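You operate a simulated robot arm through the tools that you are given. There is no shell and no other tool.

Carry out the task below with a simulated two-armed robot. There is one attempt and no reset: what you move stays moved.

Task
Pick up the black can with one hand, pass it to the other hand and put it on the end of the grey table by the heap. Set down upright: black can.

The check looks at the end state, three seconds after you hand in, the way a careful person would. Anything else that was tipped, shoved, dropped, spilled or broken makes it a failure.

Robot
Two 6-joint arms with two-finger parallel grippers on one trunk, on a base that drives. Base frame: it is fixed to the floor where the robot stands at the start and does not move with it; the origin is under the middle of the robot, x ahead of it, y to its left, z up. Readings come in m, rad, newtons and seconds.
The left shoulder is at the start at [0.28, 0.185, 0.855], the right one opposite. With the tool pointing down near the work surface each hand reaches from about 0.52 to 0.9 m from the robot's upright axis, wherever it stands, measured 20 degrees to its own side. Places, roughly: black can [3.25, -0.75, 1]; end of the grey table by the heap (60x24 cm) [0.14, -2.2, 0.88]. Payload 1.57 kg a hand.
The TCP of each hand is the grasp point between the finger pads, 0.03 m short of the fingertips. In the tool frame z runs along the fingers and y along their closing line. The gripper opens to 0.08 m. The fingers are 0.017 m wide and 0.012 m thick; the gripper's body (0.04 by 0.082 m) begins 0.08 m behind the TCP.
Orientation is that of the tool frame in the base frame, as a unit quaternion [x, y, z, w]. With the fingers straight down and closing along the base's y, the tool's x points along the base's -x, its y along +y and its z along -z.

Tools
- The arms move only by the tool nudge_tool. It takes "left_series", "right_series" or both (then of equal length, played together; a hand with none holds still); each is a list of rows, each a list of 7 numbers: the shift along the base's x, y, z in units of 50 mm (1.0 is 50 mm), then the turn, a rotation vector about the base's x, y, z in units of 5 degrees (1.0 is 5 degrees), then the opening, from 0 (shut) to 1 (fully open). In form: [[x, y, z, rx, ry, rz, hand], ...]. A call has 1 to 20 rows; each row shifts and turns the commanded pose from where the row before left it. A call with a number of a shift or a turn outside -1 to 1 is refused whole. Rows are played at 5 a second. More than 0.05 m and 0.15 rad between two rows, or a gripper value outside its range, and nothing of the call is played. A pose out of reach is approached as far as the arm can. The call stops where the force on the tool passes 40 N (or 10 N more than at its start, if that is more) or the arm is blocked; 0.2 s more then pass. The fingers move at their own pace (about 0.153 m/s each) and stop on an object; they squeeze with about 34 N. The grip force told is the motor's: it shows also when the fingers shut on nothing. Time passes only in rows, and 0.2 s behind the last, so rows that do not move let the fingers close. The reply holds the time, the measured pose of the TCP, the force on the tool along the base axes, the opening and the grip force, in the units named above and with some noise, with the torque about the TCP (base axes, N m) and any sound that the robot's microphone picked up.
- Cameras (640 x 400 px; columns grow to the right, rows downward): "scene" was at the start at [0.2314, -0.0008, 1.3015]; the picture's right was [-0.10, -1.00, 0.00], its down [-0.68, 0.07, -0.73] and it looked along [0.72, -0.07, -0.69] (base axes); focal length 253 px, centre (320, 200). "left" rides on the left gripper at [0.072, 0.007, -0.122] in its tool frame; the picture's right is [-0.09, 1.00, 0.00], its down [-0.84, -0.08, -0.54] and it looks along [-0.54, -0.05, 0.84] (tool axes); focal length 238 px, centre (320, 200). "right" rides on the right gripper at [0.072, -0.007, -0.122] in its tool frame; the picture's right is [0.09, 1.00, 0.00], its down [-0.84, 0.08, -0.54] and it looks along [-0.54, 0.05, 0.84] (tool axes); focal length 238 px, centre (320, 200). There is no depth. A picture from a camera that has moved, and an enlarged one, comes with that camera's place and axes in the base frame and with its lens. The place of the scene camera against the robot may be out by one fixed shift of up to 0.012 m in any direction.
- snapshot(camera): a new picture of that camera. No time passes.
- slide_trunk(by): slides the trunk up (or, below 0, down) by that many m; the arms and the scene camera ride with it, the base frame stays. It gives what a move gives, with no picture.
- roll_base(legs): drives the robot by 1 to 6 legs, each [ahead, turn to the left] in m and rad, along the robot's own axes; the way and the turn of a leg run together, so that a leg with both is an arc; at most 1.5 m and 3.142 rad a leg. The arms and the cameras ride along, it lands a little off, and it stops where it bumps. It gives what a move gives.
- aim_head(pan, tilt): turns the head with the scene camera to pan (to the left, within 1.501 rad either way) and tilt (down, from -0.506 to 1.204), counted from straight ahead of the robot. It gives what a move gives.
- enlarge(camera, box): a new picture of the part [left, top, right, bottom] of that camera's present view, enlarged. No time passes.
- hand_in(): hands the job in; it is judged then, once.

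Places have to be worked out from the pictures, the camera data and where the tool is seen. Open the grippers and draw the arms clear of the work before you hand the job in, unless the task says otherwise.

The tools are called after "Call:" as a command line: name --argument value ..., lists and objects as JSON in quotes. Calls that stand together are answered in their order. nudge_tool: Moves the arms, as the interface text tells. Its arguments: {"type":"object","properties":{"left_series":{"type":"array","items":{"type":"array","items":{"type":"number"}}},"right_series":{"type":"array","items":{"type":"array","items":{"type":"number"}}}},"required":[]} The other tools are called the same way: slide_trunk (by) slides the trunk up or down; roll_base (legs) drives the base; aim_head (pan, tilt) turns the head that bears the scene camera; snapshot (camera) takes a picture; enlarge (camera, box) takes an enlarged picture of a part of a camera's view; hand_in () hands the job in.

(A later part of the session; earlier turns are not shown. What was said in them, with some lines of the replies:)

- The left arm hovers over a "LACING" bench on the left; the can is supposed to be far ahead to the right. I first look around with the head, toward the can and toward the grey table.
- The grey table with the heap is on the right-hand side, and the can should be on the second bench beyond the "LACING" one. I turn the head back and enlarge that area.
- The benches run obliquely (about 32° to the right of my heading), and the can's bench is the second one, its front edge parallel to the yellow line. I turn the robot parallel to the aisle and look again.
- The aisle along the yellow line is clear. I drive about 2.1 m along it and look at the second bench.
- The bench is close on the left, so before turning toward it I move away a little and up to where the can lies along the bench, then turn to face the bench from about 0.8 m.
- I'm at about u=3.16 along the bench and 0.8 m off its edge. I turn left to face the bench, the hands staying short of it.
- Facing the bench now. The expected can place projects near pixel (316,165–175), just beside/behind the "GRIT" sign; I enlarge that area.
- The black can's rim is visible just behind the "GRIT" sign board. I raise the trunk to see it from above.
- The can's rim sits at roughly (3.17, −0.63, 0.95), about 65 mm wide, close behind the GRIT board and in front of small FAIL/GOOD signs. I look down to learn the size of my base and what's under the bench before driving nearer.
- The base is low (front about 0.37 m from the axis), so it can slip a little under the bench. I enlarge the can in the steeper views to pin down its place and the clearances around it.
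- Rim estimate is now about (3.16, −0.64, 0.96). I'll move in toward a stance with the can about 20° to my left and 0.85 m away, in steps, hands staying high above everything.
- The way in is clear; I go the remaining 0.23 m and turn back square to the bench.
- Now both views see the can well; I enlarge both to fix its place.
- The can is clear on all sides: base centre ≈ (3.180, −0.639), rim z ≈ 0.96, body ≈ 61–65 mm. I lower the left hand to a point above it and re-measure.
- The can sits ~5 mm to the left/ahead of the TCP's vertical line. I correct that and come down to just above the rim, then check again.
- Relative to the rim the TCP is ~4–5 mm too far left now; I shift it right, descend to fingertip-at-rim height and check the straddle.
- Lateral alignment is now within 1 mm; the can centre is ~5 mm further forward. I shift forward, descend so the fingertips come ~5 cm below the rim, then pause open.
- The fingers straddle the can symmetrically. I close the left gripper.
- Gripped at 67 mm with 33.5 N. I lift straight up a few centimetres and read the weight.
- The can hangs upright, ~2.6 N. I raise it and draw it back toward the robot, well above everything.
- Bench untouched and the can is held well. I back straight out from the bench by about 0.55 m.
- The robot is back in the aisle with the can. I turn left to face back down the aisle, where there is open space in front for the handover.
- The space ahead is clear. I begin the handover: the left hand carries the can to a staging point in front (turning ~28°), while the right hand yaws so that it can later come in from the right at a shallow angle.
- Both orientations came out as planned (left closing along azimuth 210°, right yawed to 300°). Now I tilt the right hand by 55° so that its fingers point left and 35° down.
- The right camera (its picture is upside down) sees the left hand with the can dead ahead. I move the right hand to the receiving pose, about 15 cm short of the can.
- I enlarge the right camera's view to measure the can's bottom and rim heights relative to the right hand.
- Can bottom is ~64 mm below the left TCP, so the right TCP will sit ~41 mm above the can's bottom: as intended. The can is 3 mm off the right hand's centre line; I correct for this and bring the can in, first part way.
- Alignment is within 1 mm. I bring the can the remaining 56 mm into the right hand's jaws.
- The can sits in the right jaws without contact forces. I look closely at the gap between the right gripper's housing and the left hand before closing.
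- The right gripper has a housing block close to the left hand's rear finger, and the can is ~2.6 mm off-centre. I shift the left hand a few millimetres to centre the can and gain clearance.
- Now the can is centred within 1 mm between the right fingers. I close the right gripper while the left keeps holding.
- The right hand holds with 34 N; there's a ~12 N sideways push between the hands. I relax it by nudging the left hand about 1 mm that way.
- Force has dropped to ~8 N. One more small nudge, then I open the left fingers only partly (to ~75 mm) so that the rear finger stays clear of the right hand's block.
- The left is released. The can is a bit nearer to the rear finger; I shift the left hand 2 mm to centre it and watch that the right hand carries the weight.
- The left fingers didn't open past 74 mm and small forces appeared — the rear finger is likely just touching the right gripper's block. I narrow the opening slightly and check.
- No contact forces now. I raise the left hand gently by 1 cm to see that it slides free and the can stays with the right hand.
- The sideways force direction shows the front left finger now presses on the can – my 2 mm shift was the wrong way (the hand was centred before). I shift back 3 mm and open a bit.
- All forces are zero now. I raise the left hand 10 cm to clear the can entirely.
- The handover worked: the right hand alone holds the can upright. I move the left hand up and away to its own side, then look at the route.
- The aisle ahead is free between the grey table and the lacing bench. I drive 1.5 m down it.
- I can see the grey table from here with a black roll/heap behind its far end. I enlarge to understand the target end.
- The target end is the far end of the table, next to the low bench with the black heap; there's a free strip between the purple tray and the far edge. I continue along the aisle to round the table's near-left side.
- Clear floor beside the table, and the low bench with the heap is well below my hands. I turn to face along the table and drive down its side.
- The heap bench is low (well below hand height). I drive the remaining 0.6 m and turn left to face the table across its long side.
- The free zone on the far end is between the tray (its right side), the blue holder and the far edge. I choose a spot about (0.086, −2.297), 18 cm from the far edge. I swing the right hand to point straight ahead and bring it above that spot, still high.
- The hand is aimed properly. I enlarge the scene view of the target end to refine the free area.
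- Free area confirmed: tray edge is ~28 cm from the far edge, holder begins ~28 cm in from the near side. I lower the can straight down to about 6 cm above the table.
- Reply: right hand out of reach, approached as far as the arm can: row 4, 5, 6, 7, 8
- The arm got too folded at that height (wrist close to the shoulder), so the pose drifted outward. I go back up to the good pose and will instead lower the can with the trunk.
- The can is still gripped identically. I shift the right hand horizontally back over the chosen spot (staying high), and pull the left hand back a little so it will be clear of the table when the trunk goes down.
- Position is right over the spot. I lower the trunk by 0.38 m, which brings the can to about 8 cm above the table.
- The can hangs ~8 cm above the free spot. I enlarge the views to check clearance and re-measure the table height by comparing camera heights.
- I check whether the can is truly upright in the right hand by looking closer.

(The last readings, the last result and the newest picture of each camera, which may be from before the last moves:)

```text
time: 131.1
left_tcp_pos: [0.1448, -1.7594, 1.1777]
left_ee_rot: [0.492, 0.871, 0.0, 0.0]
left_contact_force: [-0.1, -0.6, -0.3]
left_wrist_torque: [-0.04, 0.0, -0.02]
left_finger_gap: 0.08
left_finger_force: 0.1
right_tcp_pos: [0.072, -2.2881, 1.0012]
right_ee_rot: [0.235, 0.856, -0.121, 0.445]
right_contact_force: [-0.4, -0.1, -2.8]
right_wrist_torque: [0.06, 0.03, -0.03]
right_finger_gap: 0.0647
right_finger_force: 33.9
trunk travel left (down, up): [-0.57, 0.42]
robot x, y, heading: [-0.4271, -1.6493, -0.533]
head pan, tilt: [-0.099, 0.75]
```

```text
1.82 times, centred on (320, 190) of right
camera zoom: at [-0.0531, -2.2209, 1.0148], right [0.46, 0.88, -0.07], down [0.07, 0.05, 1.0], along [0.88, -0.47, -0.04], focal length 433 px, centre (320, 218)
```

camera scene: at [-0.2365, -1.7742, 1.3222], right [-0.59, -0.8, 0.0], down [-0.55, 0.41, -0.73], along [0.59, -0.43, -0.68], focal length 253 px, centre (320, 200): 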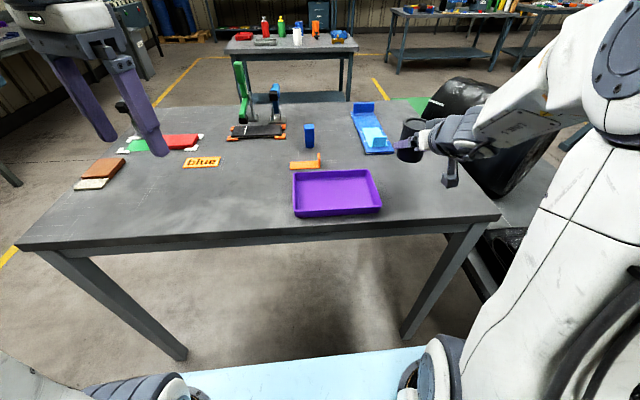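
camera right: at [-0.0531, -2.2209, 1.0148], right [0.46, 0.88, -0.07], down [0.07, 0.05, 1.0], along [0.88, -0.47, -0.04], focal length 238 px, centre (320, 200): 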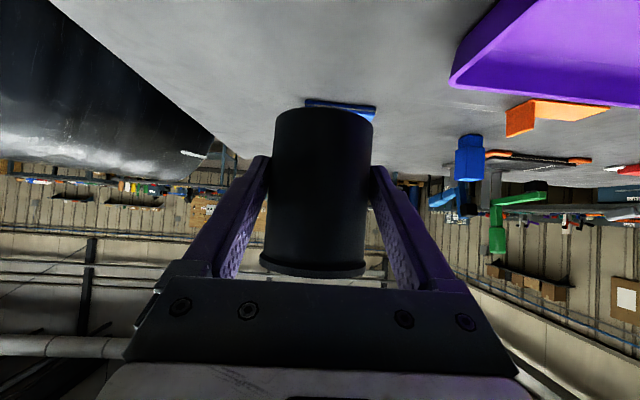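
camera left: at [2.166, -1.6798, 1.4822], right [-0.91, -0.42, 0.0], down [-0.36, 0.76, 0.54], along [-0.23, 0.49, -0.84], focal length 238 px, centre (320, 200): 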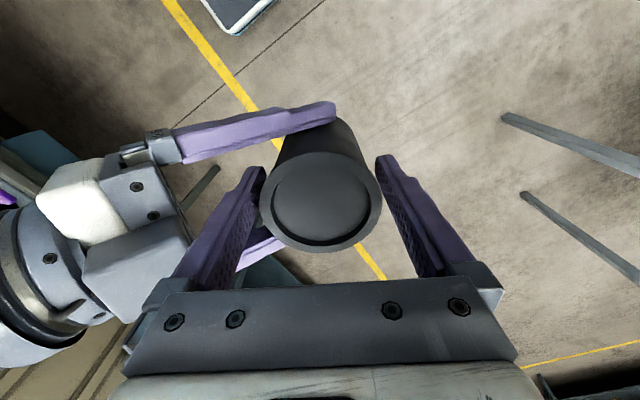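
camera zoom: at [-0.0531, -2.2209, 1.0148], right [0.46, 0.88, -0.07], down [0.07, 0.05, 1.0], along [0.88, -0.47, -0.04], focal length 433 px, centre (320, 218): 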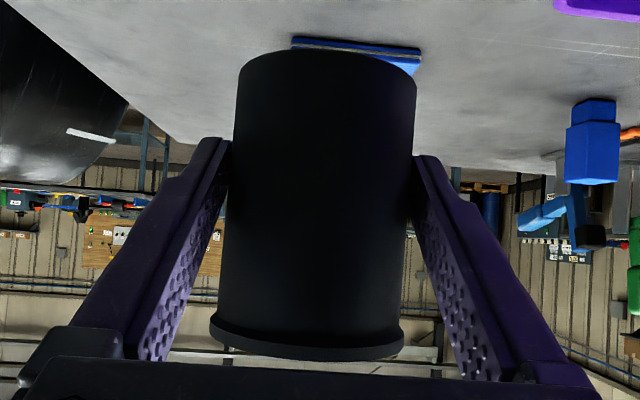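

The can is upright (edges converge on the vertical vanishing point) with its bottom ~43 mm below the TCP, i.e. z≈0.960; the table comes out at z≈0.871–0.88. I lower the trunk another 6 cm and then finish in small arm steps watching the force.

Call:
slide_trunk --by -0.06

Call:
nudge_tool --right_series '[[0, 0, -0.08, 0, 0, 0, 0], [0, 0, -0.08, 0, 0, 0, 0], [0, 0, 0, 0, 0, 0, 0]]'

Call:
enlarge --camera "scene" --box '[360, 60, 480, 150]'

```text
time: 132.1
left_tcp_pos: [0.1459, -1.7591, 1.1179]
left_ee_rot: [0.491, 0.871, 0.001, 0.0]
left_contact_force: [0.5, 0.4, 0.3]
left_wrist_torque: [0.0, 0.04, 0.04]
left_finger_gap: 0.0799
left_finger_force: 0.0
right_tcp_pos: [0.0717, -2.2871, 0.9426]
right_ee_rot: [0.235, 0.856, -0.121, 0.444]
right_contact_force: [0.7, -0.4, -3.9]
right_wrist_torque: [0.01, 0.0, 0.01]
right_finger_gap: 0.0646
right_finger_force: 34.2
trunk travel left (down, up): [-0.51, 0.48]
robot x, y, heading: [-0.4315, -1.6503, -0.533]
head pan, tilt: [-0.099, 0.75]
```

```text
time: 132.9
left_tcp_pos: [0.1445, -1.7599, 1.1178]
left_ee_rot: [0.491, 0.871, 0.0, 0.0]
left_contact_force: [0.6, -0.8, -0.4]
left_wrist_torque: [0.0, 0.03, 0.01]
left_finger_gap: 0.08
left_finger_force: 0.0
right_tcp_pos: [0.0717, -2.2879, 0.9353]
right_ee_rot: [0.235, 0.856, -0.121, 0.444]
right_contact_force: [0.2, 0.2, -1.7]
right_wrist_torque: [0.03, 0.05, -0.01]
right_finger_gap: 0.0643
right_finger_force: 34.1
trunk travel left (down, up): [-0.51, 0.48]
robot x, y, heading: [-0.4318, -1.6509, -0.534]
head pan, tilt: [-0.099, 0.75]
```

```text
4.44 times, centred on (420, 105) of scene
camera zoom: at [-0.2365, -1.7742, 1.2622], right [-0.59, -0.8, 0.0], down [-0.55, 0.41, -0.73], along [0.59, -0.43, -0.68], focal length 1125 px, centre (-124, 622)
```

zoom: 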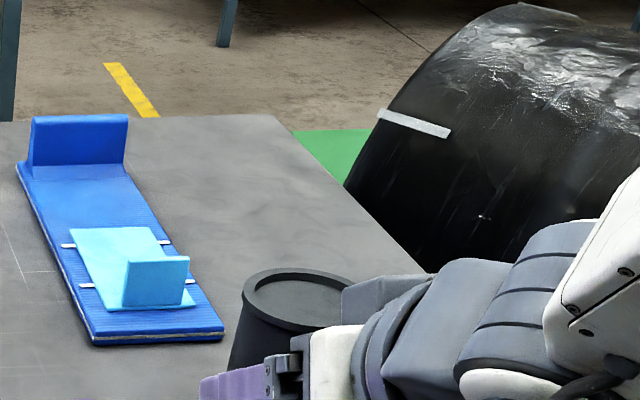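

Bottom should be ~1–2 cm above the table. I continue in 3 mm steps, watching the vertical force.

Call:
nudge_tool --right_series '[[0, 0, -0.06, 0, 0, 0, 0], [0, 0, -0.06, 0, 0, 0, 0], [0, 0, 0, 0, 0, 0, 0]]'

Call:
nudge_tool --right_series '[[0, 0, -0.06, 0, 0, 0, 0], [0, 0, 0, 0, 0, 0, 0]]'

Call:
snapshot --camera "right"

```text
time: 133.7
left_tcp_pos: [0.1456, -1.7603, 1.1184]
left_ee_rot: [0.492, 0.871, 0.0, -0.001]
left_contact_force: [0.2, -0.4, -0.4]
left_wrist_torque: [-0.03, 0.01, -0.01]
left_finger_gap: 0.0798
left_finger_force: 0.2
right_tcp_pos: [0.0711, -2.2868, 0.9285]
right_ee_rot: [0.236, 0.856, -0.122, 0.444]
right_contact_force: [0.1, -0.7, -2.7]
right_wrist_torque: [0.04, 0.06, -0.01]
right_finger_gap: 0.0645
right_finger_force: 34.2
trunk travel left (down, up): [-0.51, 0.48]
robot x, y, heading: [-0.4333, -1.6495, -0.543]
head pan, tilt: [-0.099, 0.75]
```

```text
time: 134.3
left_tcp_pos: [0.1458, -1.7599, 1.1185]
left_ee_rot: [0.492, 0.871, 0.0, 0.0]
left_contact_force: [0.3, 0.4, -0.2]
left_wrist_torque: [0.05, 0.0, -0.03]
left_finger_gap: 0.0801
left_finger_force: 0.0
right_tcp_pos: [0.0712, -2.2882, 0.9259]
right_ee_rot: [0.235, 0.856, -0.121, 0.445]
right_contact_force: [0.4, -0.2, -3.1]
right_wrist_torque: [0.04, 0.05, 0.03]
right_finger_gap: 0.0647
right_finger_force: 33.9
trunk travel left (down, up): [-0.51, 0.48]
robot x, y, heading: [-0.4321, -1.6496, -0.538]
head pan, tilt: [-0.099, 0.75]
```

```text
taken
camera right: at [-0.0534, -2.2202, 0.9374], right [0.46, 0.88, -0.07], down [0.07, 0.05, 1.0], along [0.88, -0.47, -0.04], focal length 238 px, centre (320, 200)
```

right: 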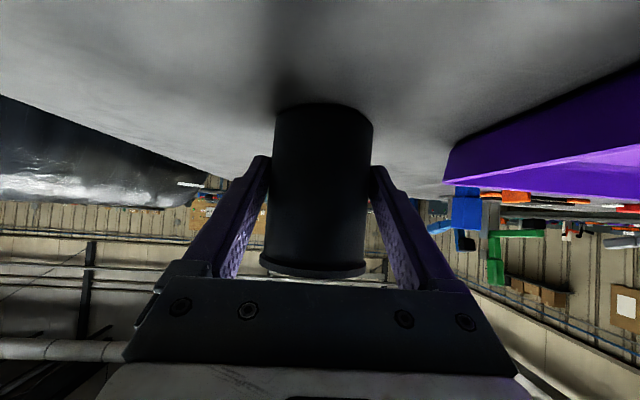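

No contact yet (still −3 N, just the weight). I keep going down in 3 mm steps.

Call:
nudge_tool --right_series '[[0, 0, -0.06, 0, 0, 0, 0], [0, 0, 0, 0, 0, 0, 0]]'

Call:
nudge_tool --right_series '[[0, 0, -0.05, 0, 0, 0, 0], [0, 0, 0, 0, 0, 0, 0]]'

Call:
enlarge --camera "right" --box '[240, 80, 400, 180]'

```text
time: 134.9
left_tcp_pos: [0.1459, -1.7599, 1.1174]
left_ee_rot: [0.492, 0.871, 0.001, 0.0]
left_contact_force: [0.1, -0.4, 0.0]
left_wrist_torque: [0.03, 0.01, 0.0]
left_finger_gap: 0.0799
left_finger_force: 0.0
right_tcp_pos: [0.0713, -2.2875, 0.9246]
right_ee_rot: [0.234, 0.855, -0.122, 0.446]
right_contact_force: [0.2, 0.9, 4.4]
right_wrist_torque: [-0.14, 0.07, 0.0]
right_finger_gap: 0.0645
right_finger_force: 34.2
trunk travel left (down, up): [-0.51, 0.48]
robot x, y, heading: [-0.4269, -1.6538, -0.536]
head pan, tilt: [-0.099, 0.75]
```

```text
time: 135.5
left_tcp_pos: [0.1455, -1.7582, 1.1179]
left_ee_rot: [0.492, 0.871, 0.0, 0.0]
left_contact_force: [-0.2, 0.5, -0.1]
left_wrist_torque: [0.01, 0.0, -0.04]
left_finger_gap: 0.0805
left_finger_force: 0.1
right_tcp_pos: [0.0725, -2.287, 0.9237]
right_ee_rot: [0.235, 0.854, -0.122, 0.448]
right_contact_force: [2.3, 3.2, 17.1]
right_wrist_torque: [0.03, 0.28, -0.06]
right_finger_gap: 0.0646
right_finger_force: 34.3
trunk travel left (down, up): [-0.51, 0.48]
robot x, y, heading: [-0.4322, -1.6492, -0.538]
head pan, tilt: [-0.099, 0.75]
```

```text
4.00 times, centred on (320, 130) of right
camera zoom: at [-0.0535, -2.2202, 0.9348], right [0.46, 0.88, -0.07], down [0.07, 0.05, 1.0], along [0.88, -0.47, -0.03], focal length 953 px, centre (320, 480)
```

zoom: 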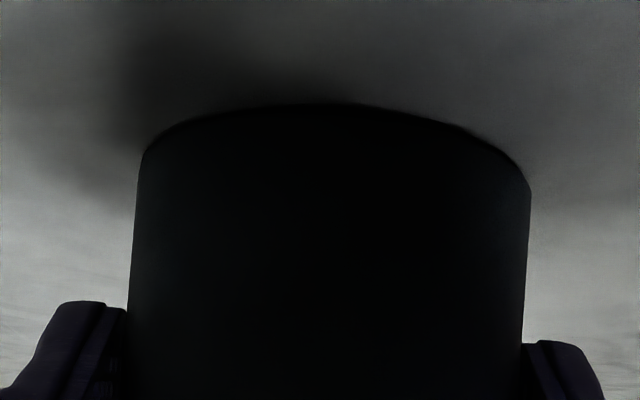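

Table contact: the force went to +17 N. I ease up ~1.5 mm to reduce the pressing.

Call:
nudge_tool --right_series '[[0, 0, 0.035, 0, 0, 0, 0], [0, 0, 0, 0, 0, 0, 0]]'

```text
time: 136.1
left_tcp_pos: [0.1452, -1.7606, 1.1192]
left_ee_rot: [0.492, 0.871, 0.001, 0.0]
left_contact_force: [-0.6, -0.6, -0.2]
left_wrist_torque: [-0.02, 0.01, 0.02]
left_finger_gap: 0.08
left_finger_force: 0.1
right_tcp_pos: [0.0708, -2.2866, 0.9242]
right_ee_rot: [0.235, 0.855, -0.122, 0.446]
right_contact_force: [6.5, -2.1, 14.3]
right_wrist_torque: [-0.31, -0.64, 0.04]
right_finger_gap: 0.0646
right_finger_force: 34.1
trunk travel left (down, up): [-0.51, 0.48]
robot x, y, heading: [-0.4334, -1.6474, -0.533]
head pan, tilt: [-0.099, 0.75]
```

Call:
nudge_tool --right_series '[[0, 0, 0.02, 0, 0, 0, 0], [0, 0, 0, 0, 0, 0, 0], [0, 0, 0, 0, 0, 0, 0]]'

Call:
snapshot --camera "right"

```text
time: 136.9
left_tcp_pos: [0.146, -1.7591, 1.1178]
left_ee_rot: [0.491, 0.871, 0.0, 0.0]
left_contact_force: [-0.2, 0.1, -0.4]
left_wrist_torque: [0.06, 0.02, -0.01]
left_finger_gap: 0.0798
left_finger_force: 0.0
right_tcp_pos: [0.0708, -2.2862, 0.9232]
right_ee_rot: [0.236, 0.855, -0.123, 0.445]
right_contact_force: [2.8, 2.2, 12.5]
right_wrist_torque: [-0.31, -0.53, 0.12]
right_finger_gap: 0.0647
right_finger_force: 34.1
trunk travel left (down, up): [-0.51, 0.48]
robot x, y, heading: [-0.4298, -1.6521, -0.534]
head pan, tilt: [-0.099, 0.75]
```

```text
taken
camera right: at [-0.0538, -2.2199, 0.9355], right [0.46, 0.88, -0.07], down [0.07, 0.05, 1.0], along [0.88, -0.47, -0.04], focal length 238 px, centre (320, 200)
```

right: 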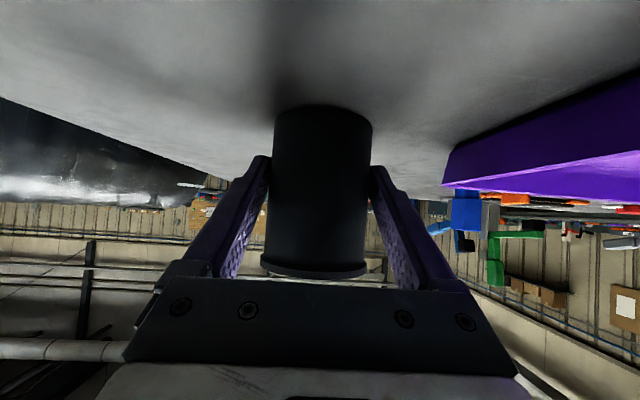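

Still ~12 N of press; I ease up a bit more.

Call:
nudge_tool --right_series '[[0, 0, 0.03, 0, 0, 0, 0], [0, 0, 0, 0, 0, 0, 0], [0, 0, 0, 0, 0, 0, 0]]'

```text
time: 137.7
left_tcp_pos: [0.1457, -1.7603, 1.1171]
left_ee_rot: [0.492, 0.871, 0.0, -0.001]
left_contact_force: [0.3, 0.1, -0.3]
left_wrist_torque: [-0.01, -0.03, -0.02]
left_finger_gap: 0.0801
left_finger_force: 0.0
right_tcp_pos: [0.0716, -2.287, 0.9232]
right_ee_rot: [0.236, 0.856, -0.121, 0.443]
right_contact_force: [1.2, 0.6, -1.2]
right_wrist_torque: [-0.01, -0.03, 0.03]
right_finger_gap: 0.0645
right_finger_force: 34.3
trunk travel left (down, up): [-0.51, 0.48]
robot x, y, heading: [-0.431, -1.6505, -0.534]
head pan, tilt: [-0.099, 0.75]
```

The can now just rests on the table (−1.2 N). I open the right fingers.

Call:
nudge_tool --right_series '[[0, 0, 0, 0, 0, 0, 0.84], [0, 0, 0, 0, 0, 0, 0.88], [0, 0, 0, 0, 0, 0, 0.93], [0, 0, 0, 0, 0, 0, 0.97], [0, 0, 0, 0, 0, 0, 1]]'

Call:
snapshot --camera "right"

Call:
enlarge --camera "scene" --box '[360, 60, 480, 150]'

```text
time: 138.9
left_tcp_pos: [0.1457, -1.7593, 1.1173]
left_ee_rot: [0.492, 0.871, 0.0, 0.0]
left_contact_force: [0.1, 0.6, 1.0]
left_wrist_torque: [0.0, 0.02, 0.0]
left_finger_gap: 0.08
left_finger_force: 0.1
right_tcp_pos: [0.0711, -2.2873, 0.9254]
right_ee_rot: [0.235, 0.855, -0.121, 0.445]
right_contact_force: [-0.1, -0.1, -0.1]
right_wrist_torque: [0.0, -0.02, 0.0]
right_finger_gap: 0.0797
right_finger_force: 0.0
trunk travel left (down, up): [-0.51, 0.48]
robot x, y, heading: [-0.4288, -1.6489, -0.534]
head pan, tilt: [-0.099, 0.75]
```

```text
taken
camera right: at [-0.0531, -2.2201, 0.9373], right [0.46, 0.88, -0.07], down [0.07, 0.05, 1.0], along [0.88, -0.47, -0.04], focal length 238 px, centre (320, 200)
```

right: 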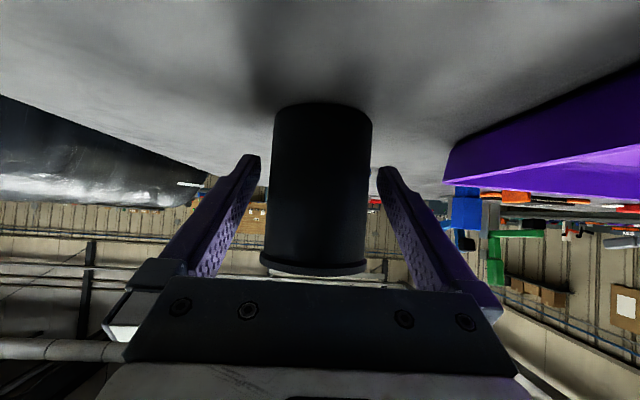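

```text
4.44 times, centred on (420, 105) of scene
camera zoom: at [-0.2365, -1.7741, 1.2622], right [-0.59, -0.8, 0.0], down [-0.55, 0.41, -0.73], along [0.59, -0.43, -0.68], focal length 1125 px, centre (-124, 622)
```

zoom: 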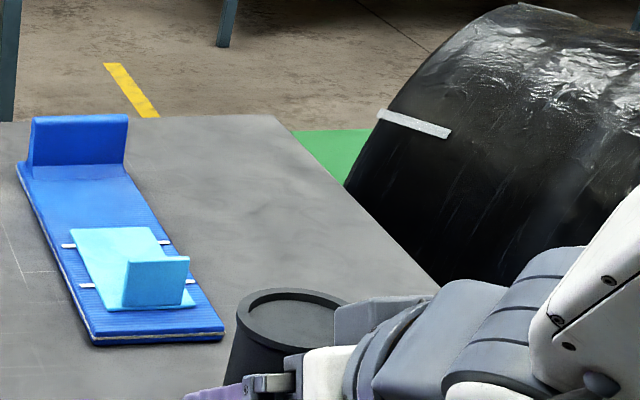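

The can stands free with gaps to both fingers. I withdraw exactly vertically by raising the trunk 0.17 m, so nothing moves sideways near the can.

Call:
slide_trunk --by 0.17

Call:
snapshot --camera "right"

Call:
snapshot --camera "scene"

```text
time: 140.8
left_tcp_pos: [0.1455, -1.76, 1.2878]
left_ee_rot: [0.491, 0.871, 0.0, -0.001]
left_contact_force: [0.3, 0.0, 0.3]
left_wrist_torque: [-0.01, -0.01, -0.01]
left_finger_gap: 0.08
left_finger_force: 0.1
right_tcp_pos: [0.0721, -2.2867, 1.0954]
right_ee_rot: [0.235, 0.855, -0.122, 0.446]
right_contact_force: [-0.7, 1.2, -0.6]
right_wrist_torque: [0.02, 0.01, -0.02]
right_finger_gap: 0.0804
right_finger_force: 0.0
trunk travel left (down, up): [-0.68, 0.31]
robot x, y, heading: [-0.4292, -1.6522, -0.534]
head pan, tilt: [-0.099, 0.75]
```

```text
taken
camera right: at [-0.0531, -2.2201, 1.1072], right [0.46, 0.88, -0.07], down [0.07, 0.05, 1.0], along [0.88, -0.47, -0.04], focal length 238 px, centre (320, 200)
```

right: 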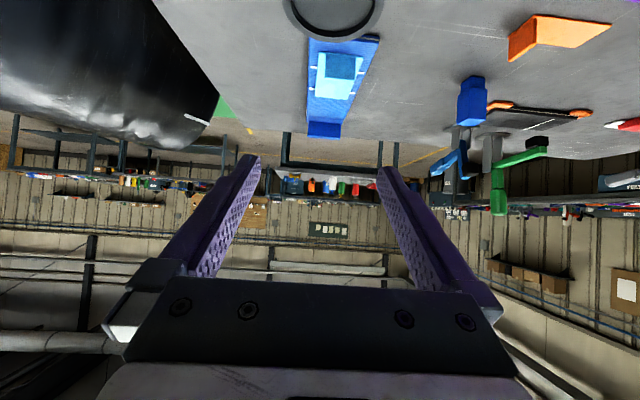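

```text
taken
camera scene: at [-0.2365, -1.7742, 1.4321], right [-0.59, -0.8, 0.0], down [-0.55, 0.41, -0.73], along [0.59, -0.43, -0.68], focal length 253 px, centre (320, 200)
```

scene: 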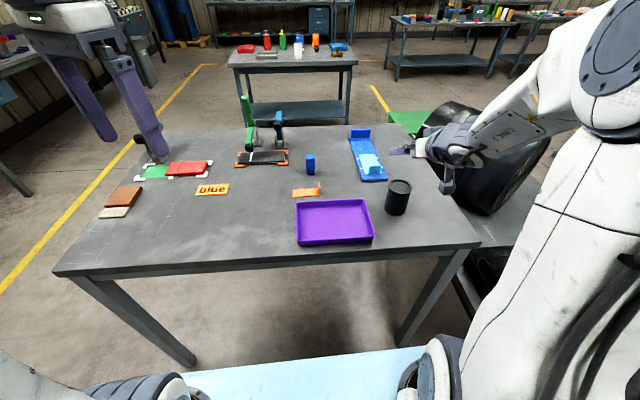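

The can stands upright on the table between tray and far edge. I raise the hands further and back the robot away a bit, then verify.

Call:
slide_trunk --by 0.2

Call:
roll_base --legs '[[-0.3, 0]]'

Call:
aim_head --pan -0.25 --tilt 0.7

Call:
snapshot --camera "scene"

Call:
enlarge --camera "scene" --box '[220, 130, 420, 255]'

```text
time: 143.0
left_tcp_pos: [0.1452, -1.7598, 1.4871]
left_ee_rot: [0.492, 0.871, 0.001, 0.0]
left_contact_force: [-0.2, 0.5, -0.1]
left_wrist_torque: [0.02, -0.01, -0.04]
left_finger_gap: 0.0798
left_finger_force: 0.1
right_tcp_pos: [0.0707, -2.2858, 1.2952]
right_ee_rot: [0.235, 0.855, -0.122, 0.446]
right_contact_force: [-0.5, 0.2, 0.2]
right_wrist_torque: [-0.01, -0.02, -0.01]
right_finger_gap: 0.0798
right_finger_force: 0.0
trunk travel left (down, up): [-0.88, 0.11]
robot x, y, heading: [-0.4292, -1.6487, -0.535]
head pan, tilt: [-0.099, 0.75]
```

```text
time: 145.0
left_tcp_pos: [-0.1113, -1.6102, 1.4875]
left_ee_rot: [0.494, 0.869, 0.0, 0.0]
left_contact_force: [-0.5, 1.0, 0.5]
left_wrist_torque: [0.03, -0.02, 0.01]
left_finger_gap: 0.0802
left_finger_force: 0.1
right_tcp_pos: [-0.188, -2.1367, 1.295]
right_ee_rot: [0.238, 0.854, -0.123, 0.445]
right_contact_force: [-0.1, 0.2, 0.0]
right_wrist_torque: [0.02, 0.02, -0.01]
right_finger_gap: 0.0799
right_finger_force: 0.1
trunk travel left (down, up): [-0.88, 0.11]
robot x, y, heading: [-0.687, -1.4947, -0.543]
head pan, tilt: [-0.099, 0.75]
```

```text
time: 145.7
left_tcp_pos: [-0.1114, -1.6108, 1.4882]
left_ee_rot: [0.495, 0.869, 0.0, 0.0]
left_contact_force: [-0.2, -0.2, 0.0]
left_wrist_torque: [-0.03, 0.03, -0.02]
left_finger_gap: 0.0802
left_finger_force: 0.1
right_tcp_pos: [-0.1889, -2.1382, 1.2952]
right_ee_rot: [0.237, 0.855, -0.122, 0.445]
right_contact_force: [0.2, -0.1, -0.6]
right_wrist_torque: [0.02, 0.02, -0.01]
right_finger_gap: 0.0799
right_finger_force: 0.2
trunk travel left (down, up): [-0.88, 0.11]
robot x, y, heading: [-0.6805, -1.4941, -0.542]
head pan, tilt: [-0.25, 0.7]
```

```text
taken
camera scene: at [-0.4998, -1.6331, 1.6364], right [-0.71, -0.7, 0.0], down [-0.45, 0.46, -0.76], along [0.54, -0.54, -0.64], focal length 253 px, centre (320, 200)
```

scene: 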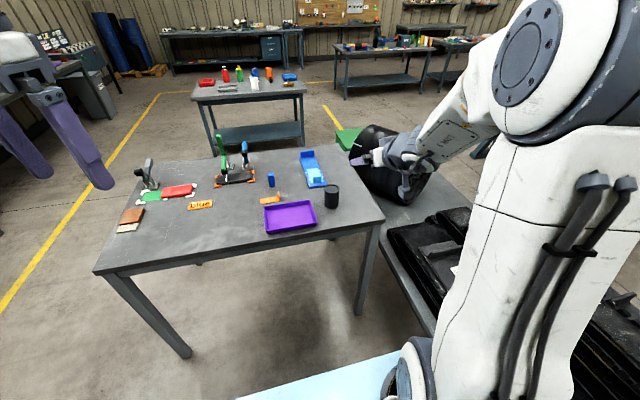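

```text
3.20 times, centred on (320, 192) of scene
camera zoom: at [-0.4998, -1.6331, 1.6364], right [-0.71, -0.7, 0.0], down [-0.45, 0.46, -0.76], along [0.54, -0.54, -0.64], focal length 810 px, centre (320, 224)
```

zoom: 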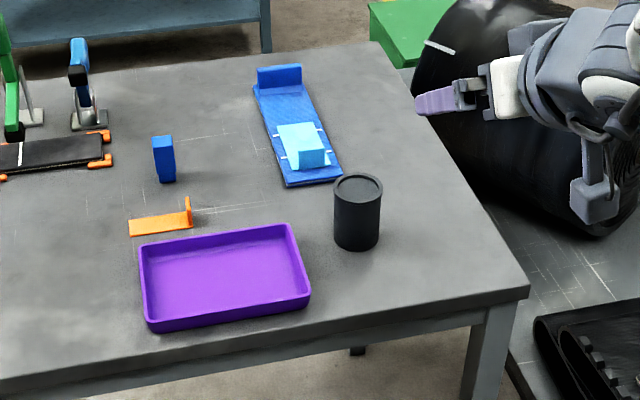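

The can stands upright on the end of the grey table by the heap, clear of the tray and holder, and nothing else has moved. Both grippers are open and the arms are clear, so I hand the job in.

Call:
hand_in

```text
The job is handed in.
```

The black can is standing upright on the end of the grey table next to the heap, and I've handed the job in.

- **Pick-up:** the left hand took the can from behind the GRIT board on the second bench.
- **Handover:** it passed to the right hand in the open aisle. While letting go, a left finger pressed on the can with about 8 N. I corrected that, and the can looked upright in the camera views before I set it down.
- **Placement:** it sits at about (0.08, -2.29), about 19 cm in from the table's far end. It is between the purple tray, the blue holder and that end's edge, touching none of them.

In the last pictures nothing else on the grey table had moved, and the bench items showed no change after the pick-up. Both grippers are open, and the robot has backed about 0.3 m away from the table.

The position you gave is centred almost on the purple tray, so I put the can in the free strip between the tray and the far edge.
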